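You operate a simulated robot arm through the tools that you are given. There is no shell and no other tool. Be economical: measure what you need, move in short steps, check, and stop when the job is done.

You are at the controls of a simulated robot arm. One attempt, no reset.

JOB
Stack the small box labelled "Size 60" from the valve mat on top of the small box that says "Size 40".

It is judged by the outcome, as a careful person would: the job done as asked, and still so three seconds after it is handed in. It fails if anything else is knocked over, pushed out of place, dropped, spilled or broken.

ROBOT AND FRAMES
A 7-joint arm with a two-finger parallel gripper, fixed in place. Base frame: the origin is at the foot of the arm, x ahead of it, y to its left, z up; the work surface is at about z = 0.77. Lengths are in m, angles in degrees, forces in N, time in s.
With the tool pointing down near the work surface it reaches from about 0.22 to 0.68 m from the base axis. Its first joint turns from -66.0 to 66.0 degrees. Payload 2.4 kg.
The tool frame sits at the grasp point between the pads (the TCP): z along the fingers, y along the line on which they close. The tips reach 0.03 m beyond it. Largest opening 0.094 m; finger width 0.028, thickness 0.01; the body of the gripper, 0.05 by 0.096 m, starts 0.055 m behind the TCP.
Orientation is that of the tool frame in the base frame, as a unit quaternion [x, y, z, w]. With the fingers straight down and closing along the base's y, the tool's x points along the base's -x, its y along +y and its z along -z.

CONTROLS
- The arm moves only by the tool jog_arm. Its argument "commands" is a list of rows, each an object of numbers (a shift or turn left out is 0, a gripper value left out holds the last): "dx", "dy", "dz": the shift along the tool's x, y, z in units of 50 mm (1.0 is 50 mm); "ax", "ay", "az": the turn, a rotation vector about the tool's x, y, z in units of 4 degrees (1.0 is 4 degrees); "hand": the closure, from 0 (fully open) to 1 (shut). In form: [{"dx": .., "dy": .., "dz": .., "ax": .., "ay": .., "az": .., "hand": ..}, ...]. A call has 1 to 10 rows; each row shifts and turns the commanded pose from where the row before left it, along the tool's axes as they then stand. A call with a number of a shift or a turn outside -1 to 1 is refused whole. Rows are played at 5 a second. More than 0.05 m and 8.6 degrees between two rows, or a gripper value outside its range, and nothing of the call is played. A pose out of reach is approached as far as the arm can. The call stops where the force on the tool passes 40 N (or 10 N more than at its start, if that is more) or the arm is blocked; 0.2 s more then pass. The fingers move at their own pace (about 0.153 m/s each) and stop on an object; they squeeze with about 41 N. The grip force told is the motor's: it shows also when the fingers shut on nothing. Time passes only in rows, and 0.2 s behind the last, so rows that do not move let the fingers close. It gives the time, the measured TCP pose, the force on the tool (base axes), the opening and the grip force at its end, in the units of the frame above (readings bear some noise), and new pictures: "show" is both (left out), scene, wrist or none.
- Cameras (640 x 400 px; columns grow to the right, rows downward): "scene" is fixed at [0.0303, 0.4619, 1.4524]; the picture's right is [-0.84, -0.54, 0.00], its down [-0.26, 0.41, -0.87] and it looks along [0.48, -0.73, -0.49] (base axes); focal length 347 px, centre (320, 200). "wrist" rides on the gripper at [-0.037, 0, -0.058] in the tool frame; the picture's right is [0.00, -1.00, 0.00], its down [0.97, 0.00, -0.24] and it looks along [0.24, 0.00, 0.97] (tool axes); focal length 218 px, centre (320, 200).
- probe_pixels(camera, pixels): for up to 12 pixels [column, row] of the newest picture of that camera ("zoom" is the newest enlarged one), the place [x, y, z] in the base frame of the surface seen there, good to about 0.003 m. It takes no simulated time.
- enlarge(camera, box): a new picture of the part [left, top, right, bottom] of that camera's present view, enlarged. It takes no simulated time.
- hand_in(): hands the job in; it is judged then, once.

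Keep the steps short. Do not move on a guess: measure, check each grasp and each placing, and mend mistakes. In all there are 60 turns and 120 pictures (those below and enlarged ones count). Leave the gripper open and the arm clear of the work at the hand-in unless told otherwise, and finish with a single line.

The tools are called after "Call:" by a JSON object that holds its "api" and its "payload". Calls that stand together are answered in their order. jog_arm: Moves the arm, as the interface text tells. Its arguments: {"type":"object","properties":{"commands":{"type":"array","items":{"type":"object","properties":{"dx":{"type":"number"},"dy":{"type":"number"},"dz":{"type":"number"},"ax":{"type":"number"},"ay":{"type":"number"},"az":{"type":"number"},"hand":{"type":"number"}}}},"show":{"type":"string","enum":["both","scene","wrist","none"]}},"required":["commands"]} The other tools are called the same way: probe_pixels (camera, pixels) gives the place of the surface under pixels of a picture; enlarge (camera, box) takes an enlarged picture of a part of a camera's view; hand_in () hands the job in.

At the start:

```text
clock: 0.0
position: [0.4478, -0.0518, 1.0852]
ee_rot: [0.001, 1.0, 0.0, 0.0]
contact_force: [-0.1, 0.2, 0.3]
opening: 0.0943
grip_force: 0.0
```

scene: 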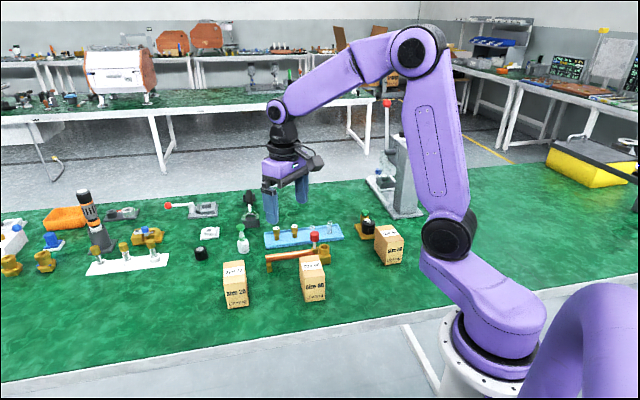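
wrist: 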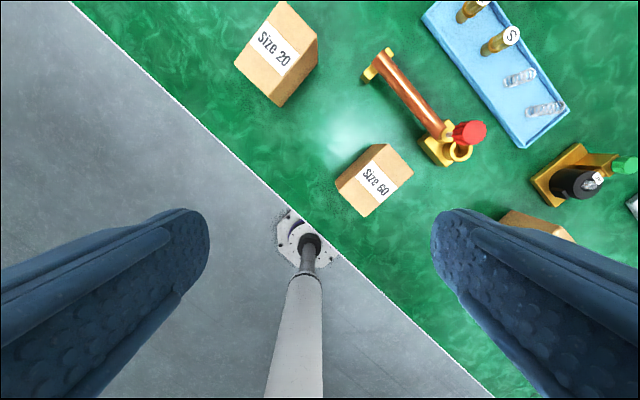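

I see three boxes: "Size 20" at (235,285), one at (312,278), and one at (388,245). I'll enlarge the scene view to read the labels.

Call:
{"api": "enlarge", "payload": {"camera": "scene", "box": [200, 200, 440, 350]}}

Call:
{"api": "enlarge", "payload": {"camera": "wrist", "box": [220, 0, 640, 262]}}

Call:
{"api": "enlarge", "payload": {"camera": "scene", "box": [0, 180, 240, 330]}}

```text
2.67 times, centred on (320, 275) of scene
```

zoom: 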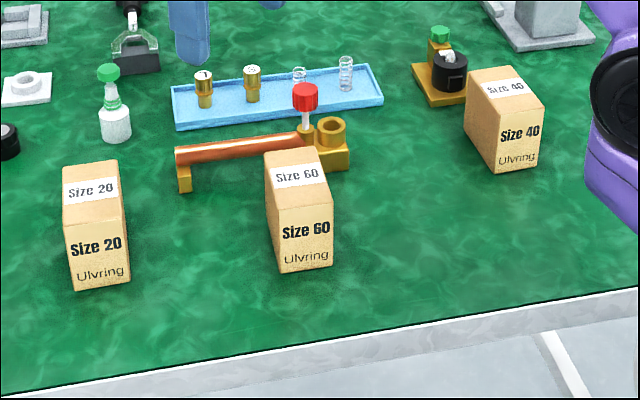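

```text
1.52 times, centred on (430, 131) of wrist
```

zoom: 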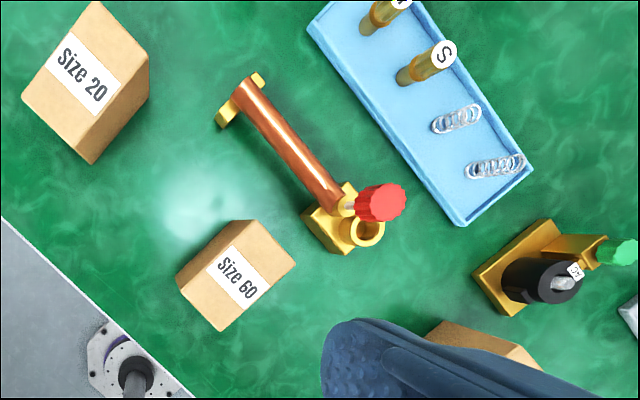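

```text
2.67 times, centred on (120, 255) of scene
```

zoom: 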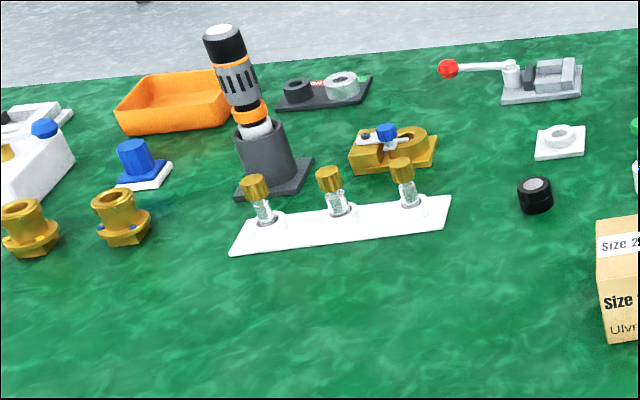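

Size 60 is the middle box at (312,278) and Size 40 is the right box at (388,245). Next I'll zoom in tightly on both to measure them.

Call:
{"api": "enlarge", "payload": {"camera": "scene", "box": [280, 245, 360, 295]}}

```text
8.00 times, centred on (320, 270) of scene
```

zoom: 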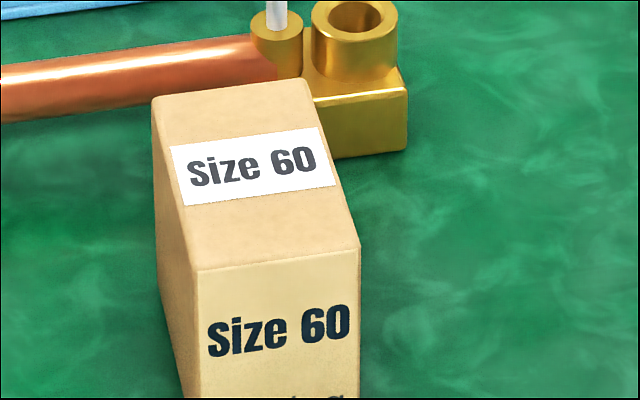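

Probing the top corners of Size 60 (slightly inside), its left face, the mat and the brass fitting behind it.

Call:
{"api": "probe_pixels", "payload": {"camera": "zoom", "pixels": [[158, 102], [306, 84], [355, 240], [200, 264], [255, 175], [170, 210], [330, 145], [400, 145], [290, 70], [500, 300], [275, 390], [355, 35]]}}

Call:
{"api": "enlarge", "payload": {"camera": "scene", "box": [350, 215, 430, 265]}}

```text
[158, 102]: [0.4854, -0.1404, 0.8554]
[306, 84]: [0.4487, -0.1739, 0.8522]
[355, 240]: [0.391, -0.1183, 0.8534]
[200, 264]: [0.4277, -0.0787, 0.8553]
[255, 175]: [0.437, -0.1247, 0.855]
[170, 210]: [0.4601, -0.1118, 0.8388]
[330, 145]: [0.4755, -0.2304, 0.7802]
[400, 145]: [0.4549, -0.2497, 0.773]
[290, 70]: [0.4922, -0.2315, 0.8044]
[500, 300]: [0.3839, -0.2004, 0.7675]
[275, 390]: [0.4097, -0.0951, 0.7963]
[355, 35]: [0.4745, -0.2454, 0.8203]
```

```text
8.00 times, centred on (390, 240) of scene
```

zoom: 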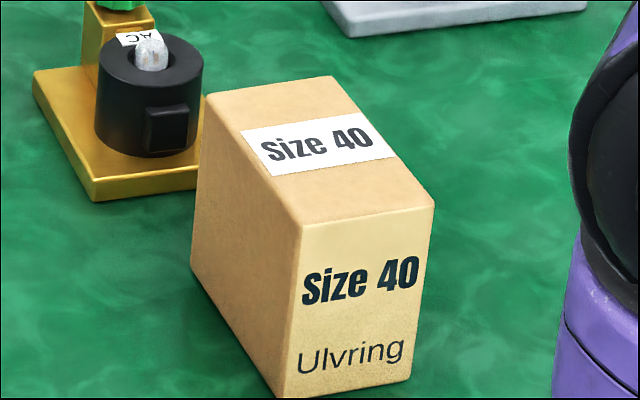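

Call:
{"api": "probe_pixels", "payload": {"camera": "zoom", "pixels": [[210, 99], [327, 79], [428, 204], [305, 220], [318, 150], [225, 190], [200, 110], [190, 185], [140, 100], [150, 40], [300, 385], [500, 300]]}}

```text
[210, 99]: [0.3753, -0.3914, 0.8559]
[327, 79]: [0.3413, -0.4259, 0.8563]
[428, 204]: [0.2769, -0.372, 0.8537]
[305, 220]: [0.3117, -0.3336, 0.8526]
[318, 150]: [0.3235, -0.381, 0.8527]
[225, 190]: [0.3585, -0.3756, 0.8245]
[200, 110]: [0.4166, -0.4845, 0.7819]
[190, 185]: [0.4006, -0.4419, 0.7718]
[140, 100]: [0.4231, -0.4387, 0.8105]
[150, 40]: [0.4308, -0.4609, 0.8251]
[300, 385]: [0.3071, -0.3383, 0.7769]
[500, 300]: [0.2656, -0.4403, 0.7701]
```

Size 60's centre is about (0.438, -0.128) with its top at 0.854, 50 mm wide along (0.707, 0.707). Size 40's centre is about (0.326, -0.381) with its top at 0.855. I'll move above Size 60 while staying high, then turn the tool 45° so the fingers close across the narrow width.

Call:
{"api": "jog_arm", "payload": {"commands": [{"dx": 0.1, "dy": -0.76, "hand": 0}, {"dx": 0.1, "dy": -0.76}, {"az": 1}, {"az": 1}, {"az": 1}, {"az": 1}, {"az": 1}, {"az": 1}, {"az": 1}, {"az": 1}], "show": "none"}}

Call:
{"api": "jog_arm", "payload": {"commands": [{"az": 1}, {"az": 1}, {"az": 1}, {"az": 0.25}, {"dz": 0.8}, {"dz": 0.8}, {}]}}

```text
clock: 2.2
position: [0.4392, -0.1292, 1.0852]
ee_rot: [0.277, 0.961, 0.0, 0.0]
contact_force: [-0.4, -0.1, 0.0]
opening: 0.0942
grip_force: 0.1
```

```text
clock: 3.8
position: [0.4384, -0.1286, 1.0029]
ee_rot: [0.382, 0.924, 0.0, 0.0]
contact_force: [-0.1, 0.7, -0.2]
opening: 0.0941
grip_force: 0.1
```

scene: 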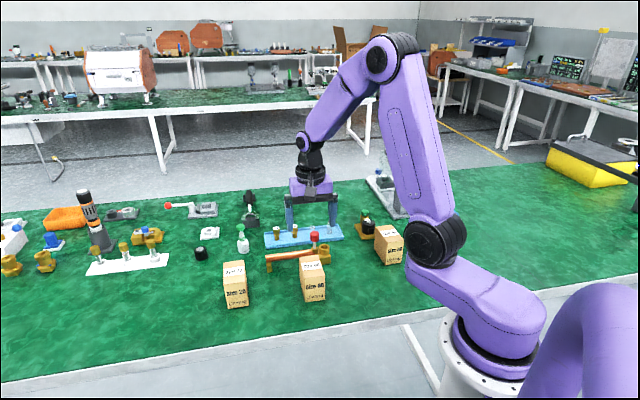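
wrist: 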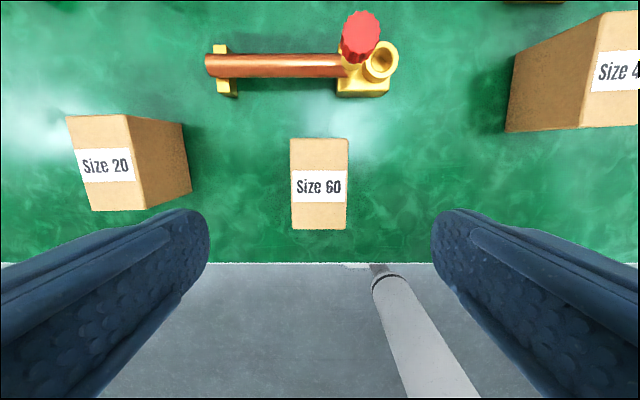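

The box is nearly square to the picture, around (319,184). I'll probe its top corners, the red knob and the visible edges of Size 40.

Call:
{"api": "probe_pixels", "payload": {"camera": "wrist", "pixels": [[293, 141], [346, 141], [345, 226], [294, 226], [360, 30], [319, 184], [220, 65], [601, 20], [583, 122], [635, 120], [185, 190]]}}

```text
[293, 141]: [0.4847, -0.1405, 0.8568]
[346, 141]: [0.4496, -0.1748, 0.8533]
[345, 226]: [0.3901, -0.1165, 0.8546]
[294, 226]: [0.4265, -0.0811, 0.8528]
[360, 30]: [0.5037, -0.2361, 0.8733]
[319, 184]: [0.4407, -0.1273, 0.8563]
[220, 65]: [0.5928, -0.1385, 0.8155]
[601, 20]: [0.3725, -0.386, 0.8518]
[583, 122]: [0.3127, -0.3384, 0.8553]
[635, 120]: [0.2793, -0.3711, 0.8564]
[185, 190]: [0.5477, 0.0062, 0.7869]
```

The centre of the top measures (0.438, -0.128), which matches the TCP's xy. The knob is 0.12 m away and clear of the gripper. I'll descend to z of about 0.828.

Call:
{"api": "jog_arm", "payload": {"commands": [{"dz": 0.7}, {"dz": 0.7}, {"dz": 0.7}, {"dz": 0.7}, {"dz": 0.7}, {}]}}

```text
clock: 5.2
position: [0.4387, -0.1289, 0.8295]
ee_rot: [0.383, 0.924, 0.0, 0.0]
contact_force: [0.1, -0.4, -0.7]
opening: 0.0942
grip_force: 0.0
```

scene: 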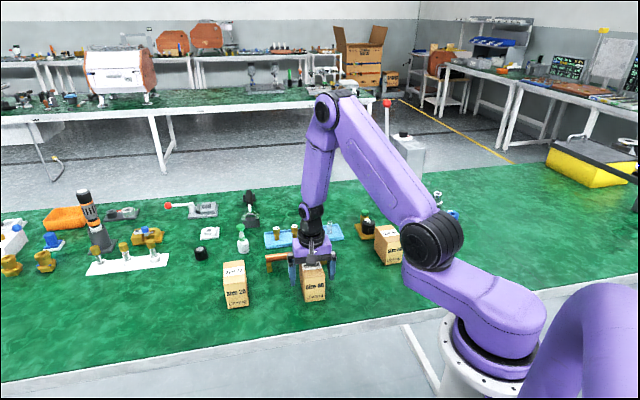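
wrist: 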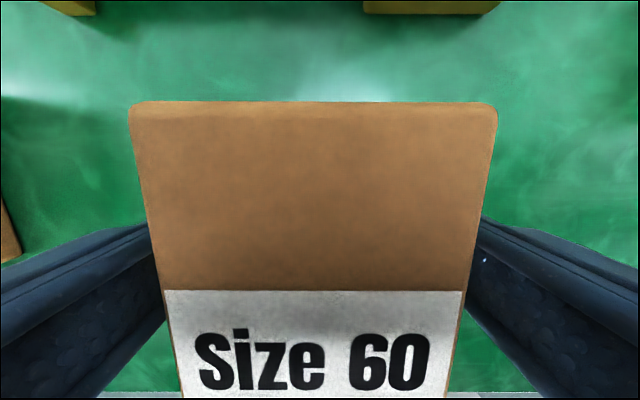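

The fingers straddle the box with no contact. I'll close, wait, then lift slightly to check the grasp.

Call:
{"api": "jog_arm", "payload": {"commands": [{"hand": 1}, {}, {}, {}], "show": "none"}}

Call:
{"api": "jog_arm", "payload": {"commands": [{"dz": -0.4}, {"dz": -0.6}, {}]}}

```text
clock: 6.2
position: [0.438, -0.129, 0.8287]
ee_rot: [0.383, 0.924, 0.0, 0.0]
contact_force: [-0.2, -1.0, 0.6]
opening: 0.0592
grip_force: 41.6
```

```text
clock: 7.0
position: [0.4385, -0.1286, 0.8795]
ee_rot: [0.382, 0.924, 0.0, 0.0]
contact_force: [-0.7, 1.1, -0.9]
opening: 0.0542
grip_force: 41.2
```

scene: 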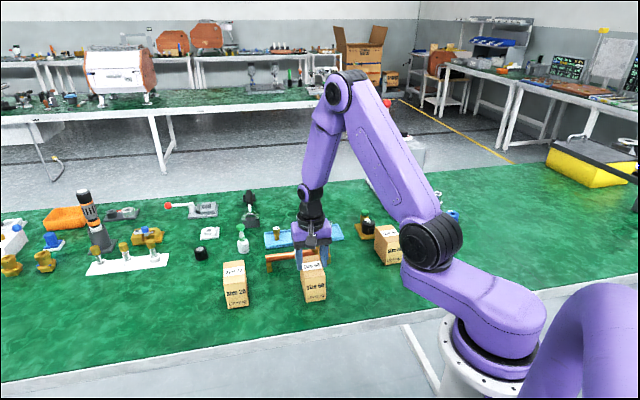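
wrist: 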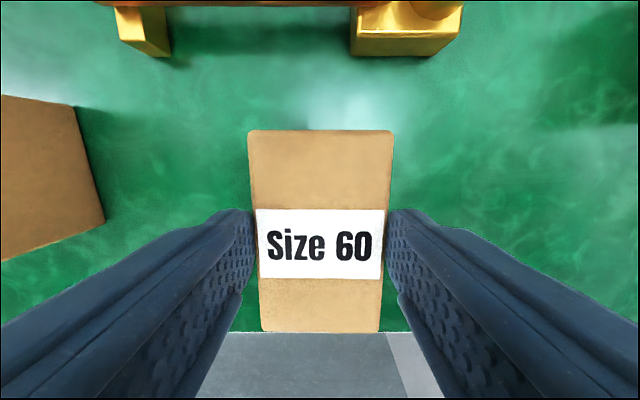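

The fingers rose but the box looks left behind on the mat. I'll measure where it is now.

Call:
{"api": "probe_pixels", "payload": {"camera": "wrist", "pixels": [[253, 136], [388, 136], [378, 326], [264, 326], [320, 240]]}}

Call:
{"api": "enlarge", "payload": {"camera": "scene", "box": [272, 235, 368, 295]}}

Call:
{"api": "enlarge", "payload": {"camera": "scene", "box": [270, 260, 366, 320]}}

```text
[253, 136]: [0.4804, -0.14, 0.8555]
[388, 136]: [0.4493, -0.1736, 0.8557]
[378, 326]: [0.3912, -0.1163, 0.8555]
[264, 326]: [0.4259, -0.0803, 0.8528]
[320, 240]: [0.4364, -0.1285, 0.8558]
```

```text
6.67 times, centred on (320, 265) of scene
```

zoom: 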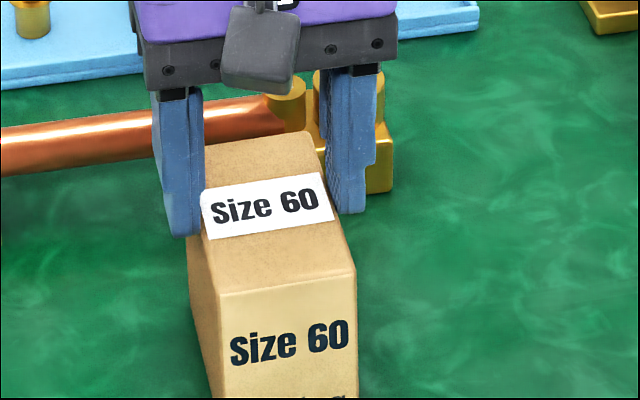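

```text
6.67 times, centred on (318, 290) of scene
```

zoom: 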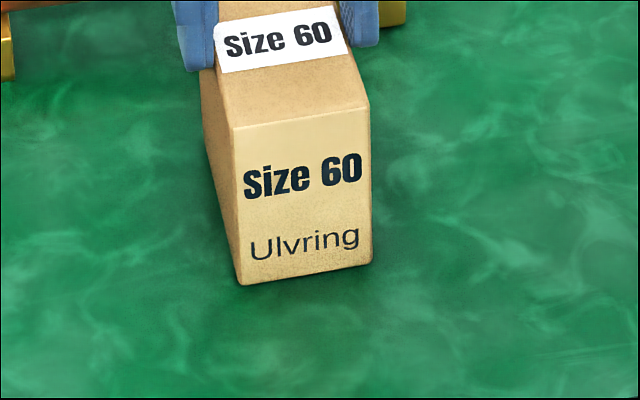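

The box hasn't moved: its centre is (0.437, -0.128) and its top is at 0.855. The fingers just slid up off it. I'll reopen, go lower to z of about 0.812 for more pad contact, close, and watch the readings with a picture.

Call:
{"api": "jog_arm", "payload": {"commands": [{"hand": 0}, {}, {"dz": 0.45}, {"dz": 0.45}, {"dz": 0.45}, {}], "show": "none"}}

Call:
{"api": "jog_arm", "payload": {"commands": [{"hand": 1}, {}, {}, {}, {}, {}, {}, {}]}}

Call:
{"api": "enlarge", "payload": {"camera": "scene", "box": [272, 245, 368, 305]}}

```text
clock: 8.4
position: [0.4398, -0.1293, 0.8111]
ee_rot: [0.382, 0.924, 0.001, 0.0]
contact_force: [0.3, 0.8, 1.0]
opening: 0.094
grip_force: 0.0
```

```text
clock: 10.2
position: [0.4398, -0.1292, 0.8114]
ee_rot: [0.383, 0.924, 0.0, 0.0]
contact_force: [-0.6, 0.4, -1.1]
opening: 0.0588
grip_force: 40.6
```

scene: 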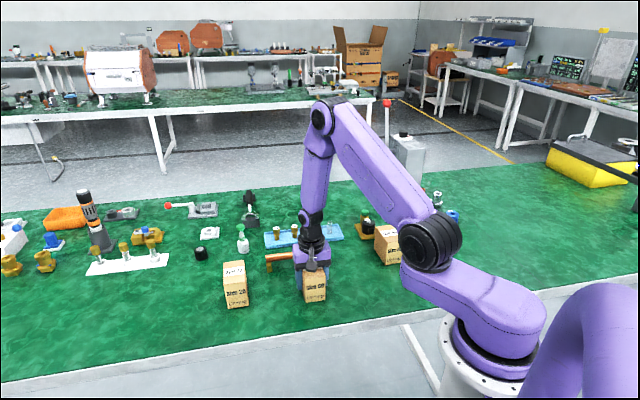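
wrist: 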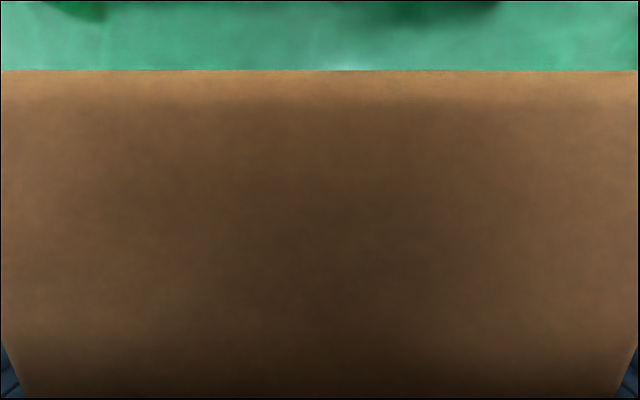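

```text
6.67 times, centred on (320, 275) of scene
```

zoom: 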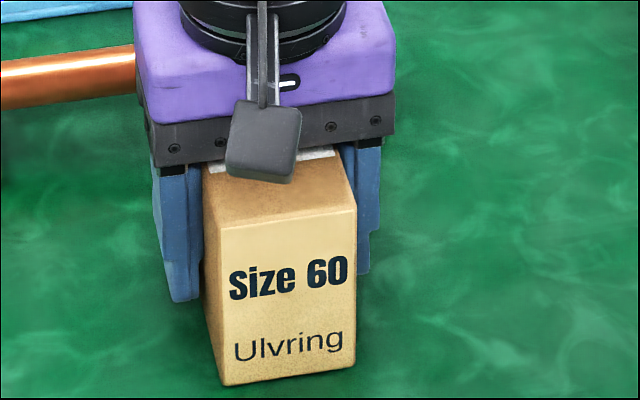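

Closed at 0.0588 m with 41 N. I'll lift very slowly (5 mm) and read the force.

Call:
{"api": "jog_arm", "payload": {"commands": [{"dz": -0.05}, {"dz": -0.05}], "show": "none"}}

Call:
{"api": "jog_arm", "payload": {"commands": [{"dz": -0.05}, {"dz": -0.05}, {"dz": -0.05}, {"dz": -0.05}]}}

Call:
{"api": "enlarge", "payload": {"camera": "scene", "box": [272, 245, 368, 305]}}

```text
clock: 10.8
position: [0.4382, -0.1277, 0.817]
ee_rot: [0.383, 0.924, 0.001, 0.0]
contact_force: [0.5, 0.4, -2.2]
opening: 0.0591
grip_force: 41.3
```

```text
clock: 11.8
position: [0.4389, -0.1284, 0.8263]
ee_rot: [0.382, 0.924, -0.001, 0.0]
contact_force: [-0.3, -0.7, -1.0]
opening: 0.059
grip_force: 41.1
```

scene: 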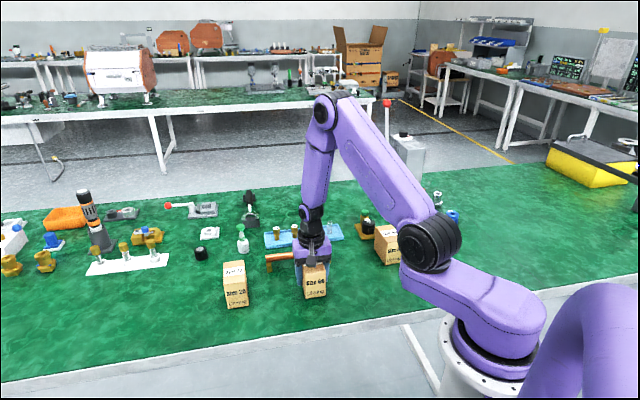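
wrist: 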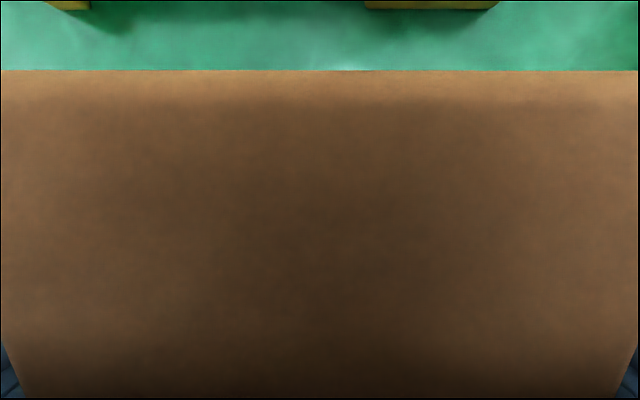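

```text
6.67 times, centred on (320, 275) of scene
```

zoom: 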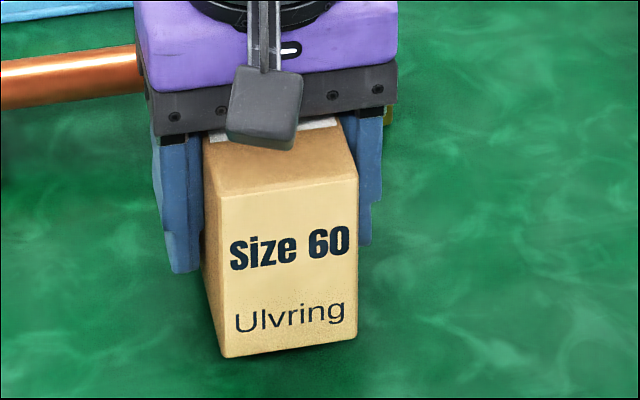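

This time the box came up with the fingers, and its wrist-view position is unchanged. I'll keep lifting slowly.

Call:
{"api": "jog_arm", "payload": {"commands": [{"dz": -0.1}, {"dz": -0.2}, {"dz": -0.25}, {"dz": -0.3}, {"dz": -0.3}, {"dz": -0.3}, {"dz": -0.3}, {"dz": -0.3}, {"dz": -0.2}, {"dz": -0.1}]}}

Call:
{"api": "enlarge", "payload": {"camera": "scene", "box": [256, 200, 384, 280]}}

```text
clock: 14.0
position: [0.438, -0.1274, 0.9444]
ee_rot: [0.382, 0.924, 0.001, 0.001]
contact_force: [0.6, 0.6, -1.0]
opening: 0.0588
grip_force: 41.1
```

scene: 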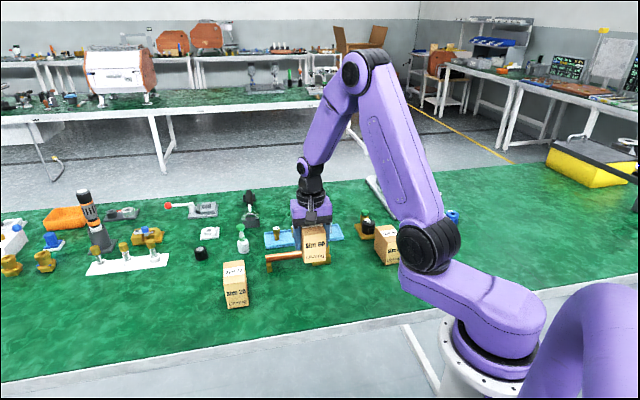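
wrist: 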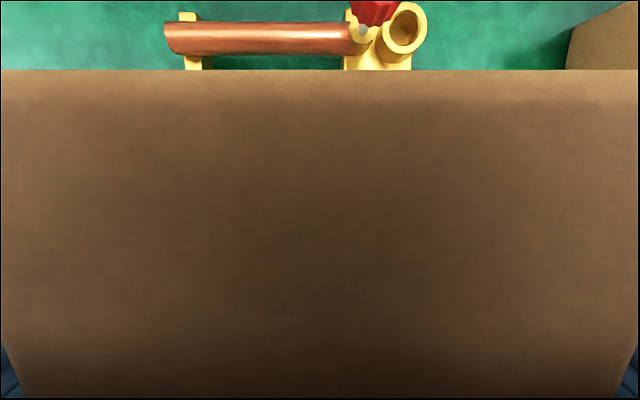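

```text
5.00 times, centred on (320, 240) of scene
```

zoom: 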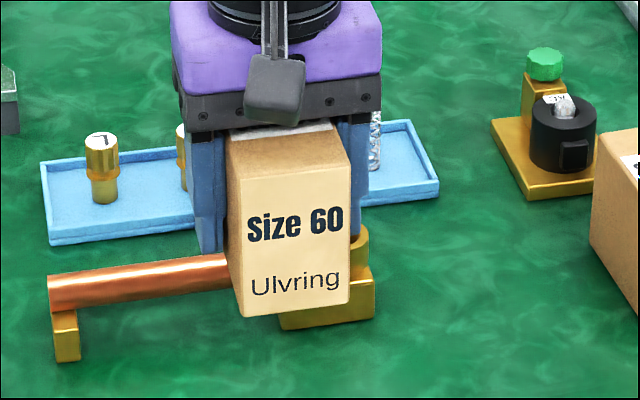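

The grip is solid and the box's bottom is at about 0.90. Before travelling, I'll refine Size 40's pose with several edge probes on its top.

Call:
{"api": "enlarge", "payload": {"camera": "scene", "box": [366, 220, 414, 250]}}

```text
13.33 times, centred on (390, 235) of scene
```

zoom: 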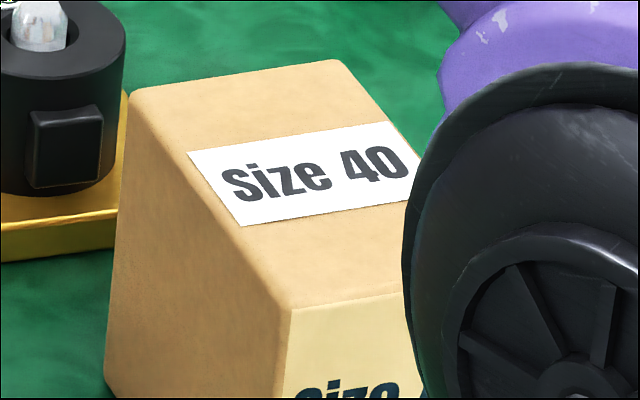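

Call:
{"api": "probe_pixels", "payload": {"camera": "zoom", "pixels": [[192, 154], [387, 123], [242, 224], [403, 201], [145, 100], [290, 298], [155, 93], [330, 65], [344, 70], [388, 118], [300, 305], [395, 293]]}}

```text
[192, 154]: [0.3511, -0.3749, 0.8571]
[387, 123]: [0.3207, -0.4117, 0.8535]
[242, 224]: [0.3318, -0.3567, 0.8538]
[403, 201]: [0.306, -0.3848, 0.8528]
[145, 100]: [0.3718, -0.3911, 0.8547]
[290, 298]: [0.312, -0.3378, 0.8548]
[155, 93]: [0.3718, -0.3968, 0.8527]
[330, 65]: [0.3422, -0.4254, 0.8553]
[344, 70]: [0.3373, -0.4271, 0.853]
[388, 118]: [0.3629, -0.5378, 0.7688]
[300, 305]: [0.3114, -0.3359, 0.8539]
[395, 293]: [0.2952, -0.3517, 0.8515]
```

Size 40's centre is about (0.326, -0.381), turned about 2.5° counterclockwise from the tool's yaw. I'll travel slowly halfway at this height and check.

Call:
{"api": "jog_arm", "payload": {"commands": [{"dx": -0.05, "dy": -0.13}, {"dx": -0.1, "dy": -0.26}, {"dx": -0.1, "dy": -0.26}, {"dx": -0.1, "dy": -0.26}, {"dx": -0.1, "dy": -0.26}, {"dx": -0.1, "dy": -0.26}, {"dx": -0.1, "dy": -0.26}, {"dx": -0.1, "dy": -0.26}, {"dx": -0.1, "dy": -0.26}, {"dx": -0.05, "dy": -0.13}], "show": "both"}}

```text
clock: 16.2
position: [0.3874, -0.2431, 0.9436]
ee_rot: [0.383, 0.924, -0.001, 0.0]
contact_force: [0.0, -0.4, -1.4]
opening: 0.059
grip_force: 41.1
```

scene: 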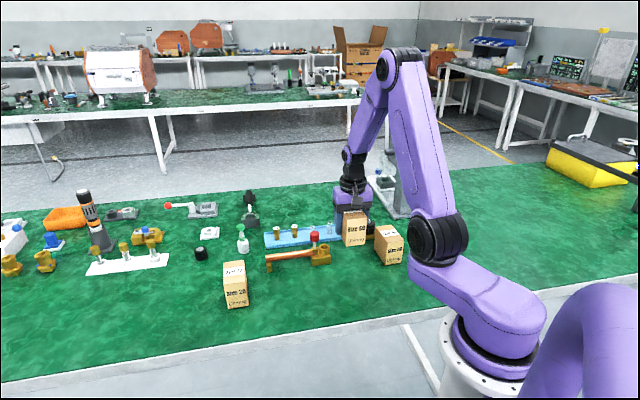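
wrist: 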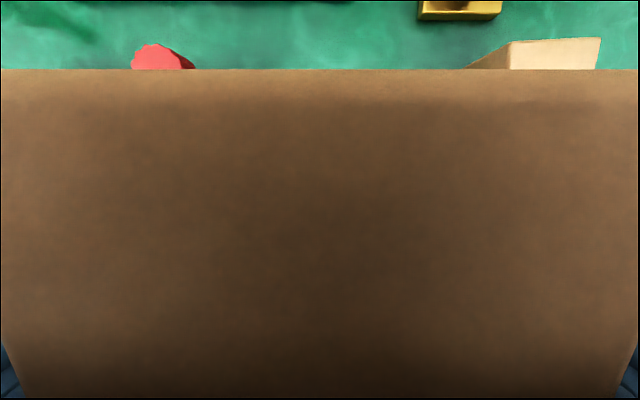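

On course. The back edge of Size 40 confirms it is turned about 2°. I'll finish the travel and add the small turn.

Call:
{"api": "jog_arm", "payload": {"commands": [{"dx": -0.07, "dy": -0.17}, {"dx": -0.13, "dy": -0.34}, {"dx": -0.13, "dy": -0.34}, {"dx": -0.13, "dy": -0.34}, {"dx": -0.13, "dy": -0.34}, {"dx": -0.13, "dy": -0.34}, {"dx": -0.13, "dy": -0.34}, {"dx": -0.13, "dy": -0.34}, {"dx": -0.11, "dy": -0.26}, {"az": -0.6}], "show": "both"}}

Call:
{"api": "enlarge", "payload": {"camera": "scene", "box": [342, 190, 438, 250]}}

```text
clock: 18.4
position: [0.3257, -0.381, 0.9443]
ee_rot: [0.363, 0.932, 0.0, 0.0]
contact_force: [0.3, 0.6, -0.7]
opening: 0.0591
grip_force: 40.9
```

scene: 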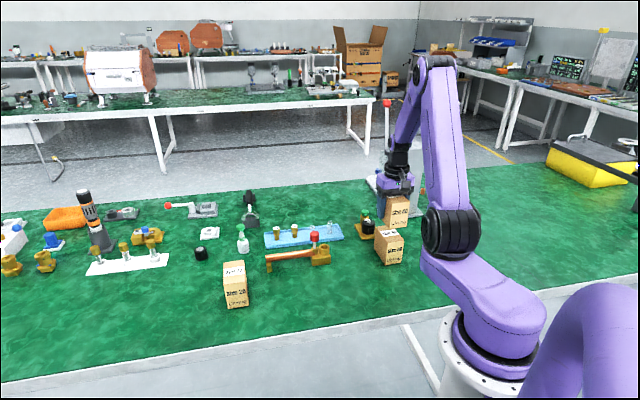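
wrist: 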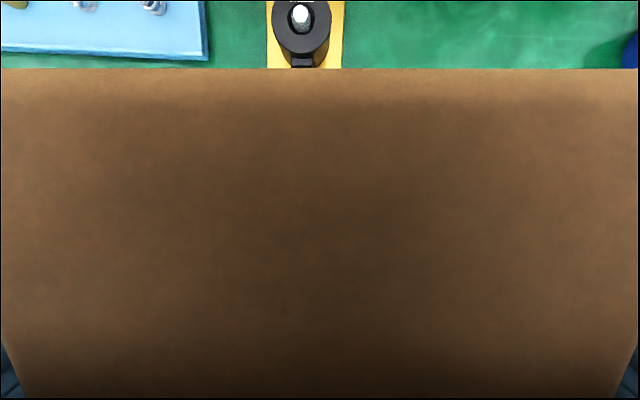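

```text
6.67 times, centred on (390, 220) of scene
```

zoom: 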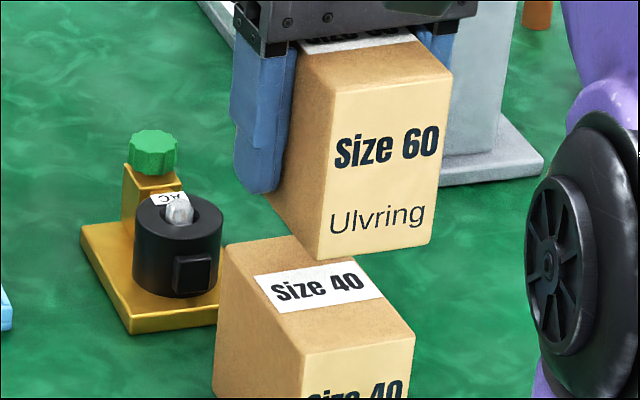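

The box hovers above Size 40. I'll probe the matching edges of both boxes to compare alignment.

Call:
{"api": "probe_pixels", "payload": {"camera": "zoom", "pixels": [[323, 252], [426, 238], [306, 358], [410, 336], [320, 250], [302, 346], [380, 230], [360, 362], [310, 150], [245, 310], [445, 80], [335, 90]]}}

```text
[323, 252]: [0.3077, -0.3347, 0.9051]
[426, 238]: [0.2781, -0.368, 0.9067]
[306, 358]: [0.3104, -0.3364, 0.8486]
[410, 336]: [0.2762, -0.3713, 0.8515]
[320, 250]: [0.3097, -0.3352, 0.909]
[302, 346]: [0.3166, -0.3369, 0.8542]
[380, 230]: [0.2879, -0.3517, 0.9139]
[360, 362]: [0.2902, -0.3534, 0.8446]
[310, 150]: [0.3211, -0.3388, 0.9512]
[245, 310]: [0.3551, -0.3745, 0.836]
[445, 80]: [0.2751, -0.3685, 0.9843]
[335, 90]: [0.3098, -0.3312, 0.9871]
```

The front faces line up to about 2 mm. I'll descend slowly to roughly 5 mm above contact, then check.

Call:
{"api": "jog_arm", "payload": {"commands": [{"dx": -0.03, "dz": 0.1}, {"dz": 0.15}, {"dz": 0.15}, {"dz": 0.15}, {"dz": 0.1}, {"dz": 0.1}, {"dz": 0.05}], "show": "scene"}}

Call:
{"api": "enlarge", "payload": {"camera": "scene", "box": [342, 200, 438, 260]}}

```text
clock: 20.0
position: [0.3279, -0.3811, 0.9038]
ee_rot: [0.363, 0.932, 0.0, 0.0]
contact_force: [-0.1, -0.2, -1.0]
opening: 0.0587
grip_force: 40.7
```

scene: 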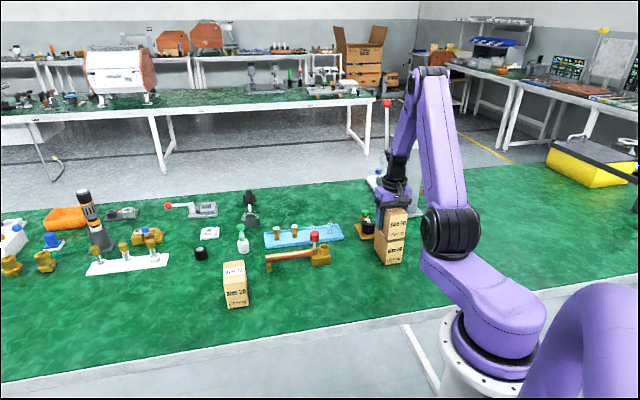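

```text
6.67 times, centred on (390, 230) of scene
```

zoom: 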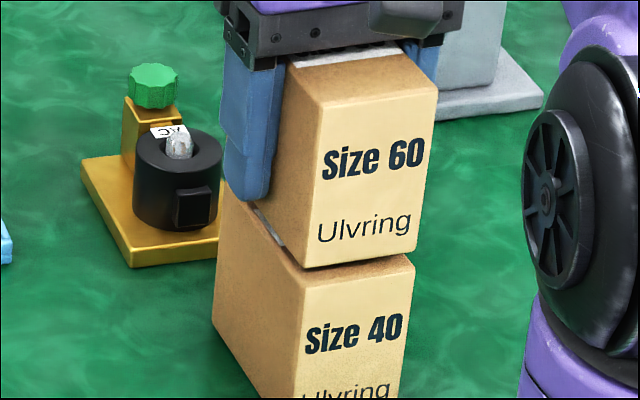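

A small gap remains and the alignment is good. I'll lower in 1 mm steps, reading the force.

Call:
{"api": "jog_arm", "payload": {"commands": [{"dz": 0.02}, {"dz": 0.02}, {"dz": 0.02}, {}], "show": "none"}}

Call:
{"api": "jog_arm", "payload": {"commands": [{"dz": 0.02}, {"dz": 0.02}, {}], "show": "none"}}

Call:
{"api": "enlarge", "payload": {"camera": "scene", "box": [358, 215, 422, 255]}}

```text
clock: 21.0
position: [0.3275, -0.3819, 0.9013]
ee_rot: [0.363, 0.932, 0.0, 0.0]
contact_force: [-0.2, -0.3, -2.2]
opening: 0.059
grip_force: 40.8
```

```text
clock: 21.8
position: [0.3283, -0.3821, 0.8996]
ee_rot: [0.364, 0.932, 0.0, 0.001]
contact_force: [-0.6, 0.1, -1.1]
opening: 0.0588
grip_force: 41.0
```

```text
10.00 times, centred on (390, 235) of scene
```

zoom: 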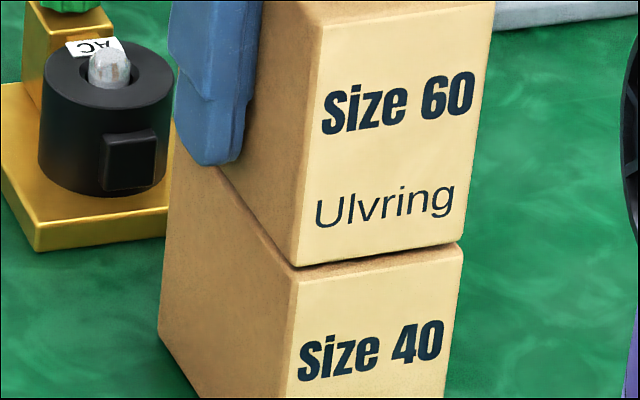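

Nearly touching, with no contact force yet. I'll continue in 1 mm steps.

Call:
{"api": "jog_arm", "payload": {"commands": [{"dz": 0.02}, {"dz": 0.02}, {}], "show": "none"}}

Call:
{"api": "enlarge", "payload": {"camera": "scene", "box": [358, 215, 422, 255]}}

```text
clock: 22.6
position: [0.3276, -0.3816, 0.8962]
ee_rot: [0.364, 0.932, -0.001, 0.0]
contact_force: [-0.2, -0.1, -0.9]
opening: 0.0588
grip_force: 41.4
```

```text
10.00 times, centred on (390, 235) of scene
```

zoom: 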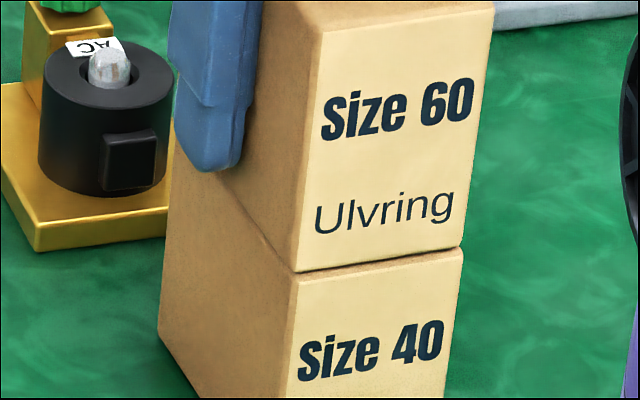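

The gap has almost closed. One more millimetre at a time.

Call:
{"api": "jog_arm", "payload": {"commands": [{"dz": 0.02}, {}], "show": "none"}}

Call:
{"api": "jog_arm", "payload": {"commands": [{"dz": 0.02}, {}], "show": "none"}}

Call:
{"api": "enlarge", "payload": {"camera": "scene", "box": [358, 215, 422, 255]}}

```text
clock: 23.2
position: [0.3283, -0.3813, 0.8962]
ee_rot: [0.363, 0.932, 0.001, 0.0]
contact_force: [-0.1, -0.2, -1.4]
opening: 0.0589
grip_force: 41.3
```

```text
clock: 23.8
position: [0.3272, -0.3819, 0.8964]
ee_rot: [0.363, 0.932, 0.0, 0.0]
contact_force: [-1.9, 3.4, 14.8]
opening: 0.059
grip_force: 41.0
```

```text
10.00 times, centred on (390, 235) of scene
```

zoom: 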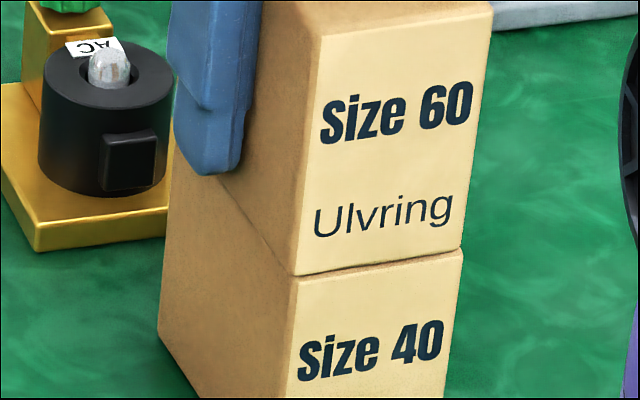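

There's contact at 14.8 N upward and the box is seated. I'll relieve the load a little, open and wait.

Call:
{"api": "jog_arm", "payload": {"commands": [{"dz": -0.015}, {"hand": 0}, {}, {}, {}]}}

Call:
{"api": "enlarge", "payload": {"camera": "scene", "box": [342, 200, 438, 260]}}

```text
clock: 25.0
position: [0.3281, -0.3807, 0.895]
ee_rot: [0.364, 0.931, 0.0, -0.001]
contact_force: [-0.4, -0.8, -0.5]
opening: 0.0941
grip_force: 0.1
```

scene: 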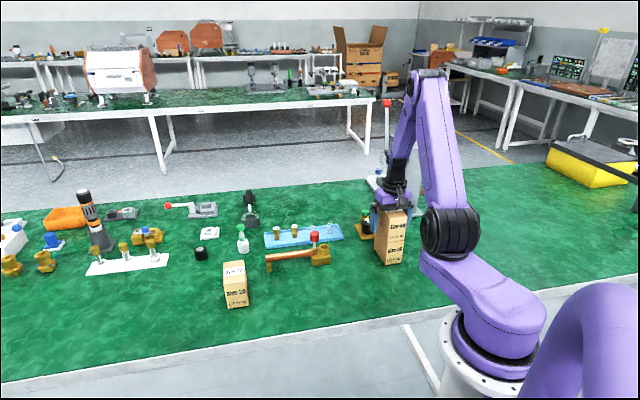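
wrist: 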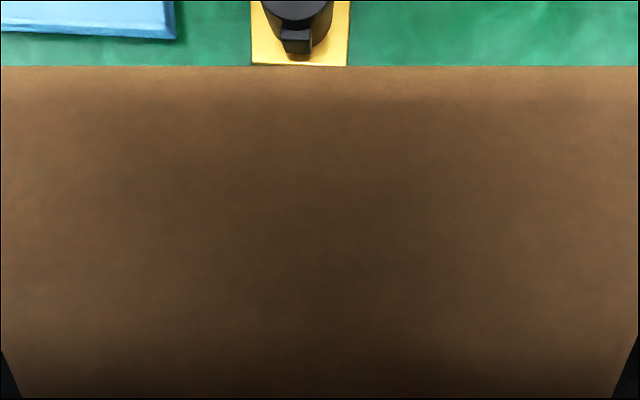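

```text
6.67 times, centred on (390, 230) of scene
```

zoom: 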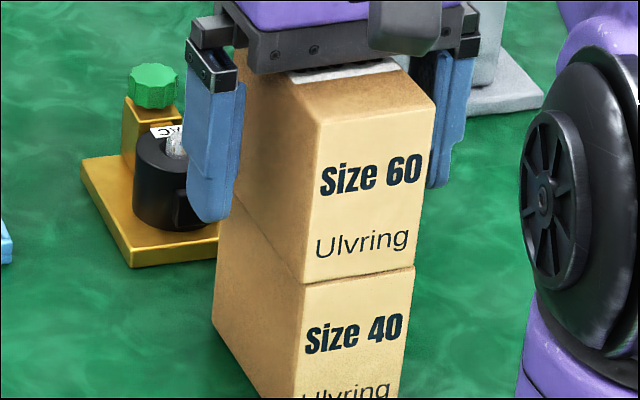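

Released, and the box rests squarely. I'll rise straight up clear of it and check.

Call:
{"api": "jog_arm", "payload": {"commands": [{"dz": -0.2}, {"dz": -0.4}, {"dz": -0.5}, {"dz": -0.6}, {"dz": -0.6}, {"dz": -0.6}, {}, {}]}}

Call:
{"api": "enlarge", "payload": {"camera": "scene", "box": [326, 190, 454, 270]}}

```text
clock: 26.8
position: [0.3272, -0.3806, 1.0402]
ee_rot: [0.363, 0.932, 0.001, 0.0]
contact_force: [-0.1, -0.3, -0.8]
opening: 0.0938
grip_force: 0.0
```

scene: 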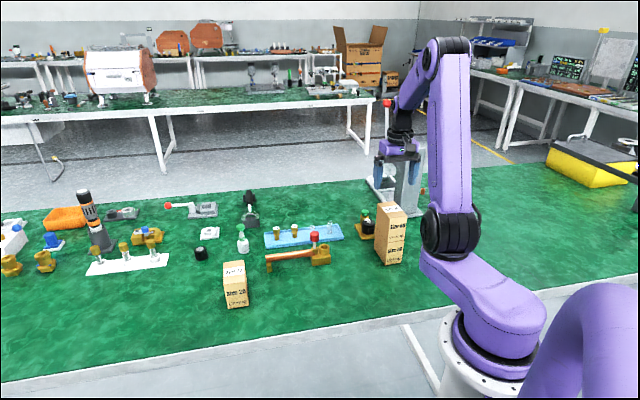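
wrist: 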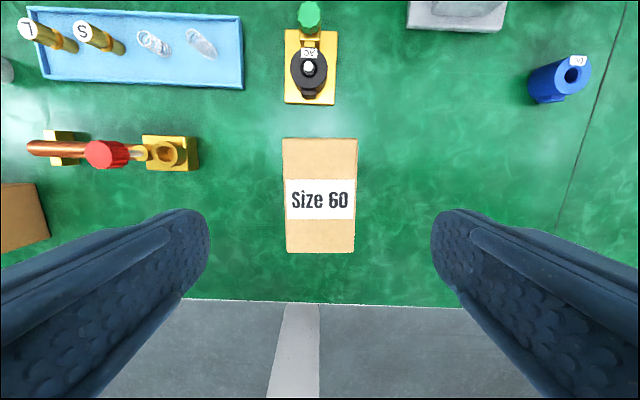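

```text
5.00 times, centred on (390, 230) of scene
```

zoom: 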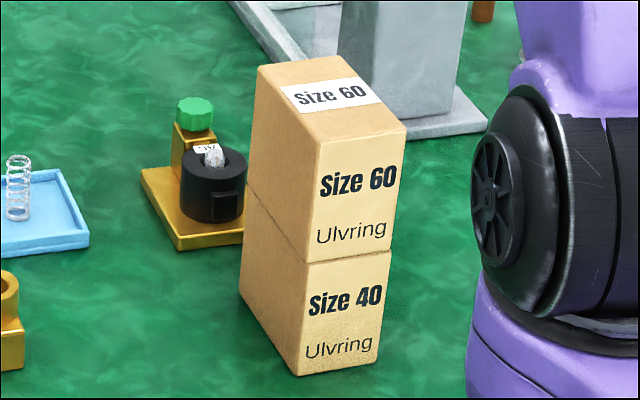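

The stack is square and stable, nothing else has moved, and the gripper is open about 0.1 m above it. Handing in.

Call:
{"api": "hand_in", "payload": {}}

```text
The job is handed in.
```

The "Size 60" box is stacked squarely on the "Size 40" box, nothing else was disturbed, and the gripper is open and clear above the stack.
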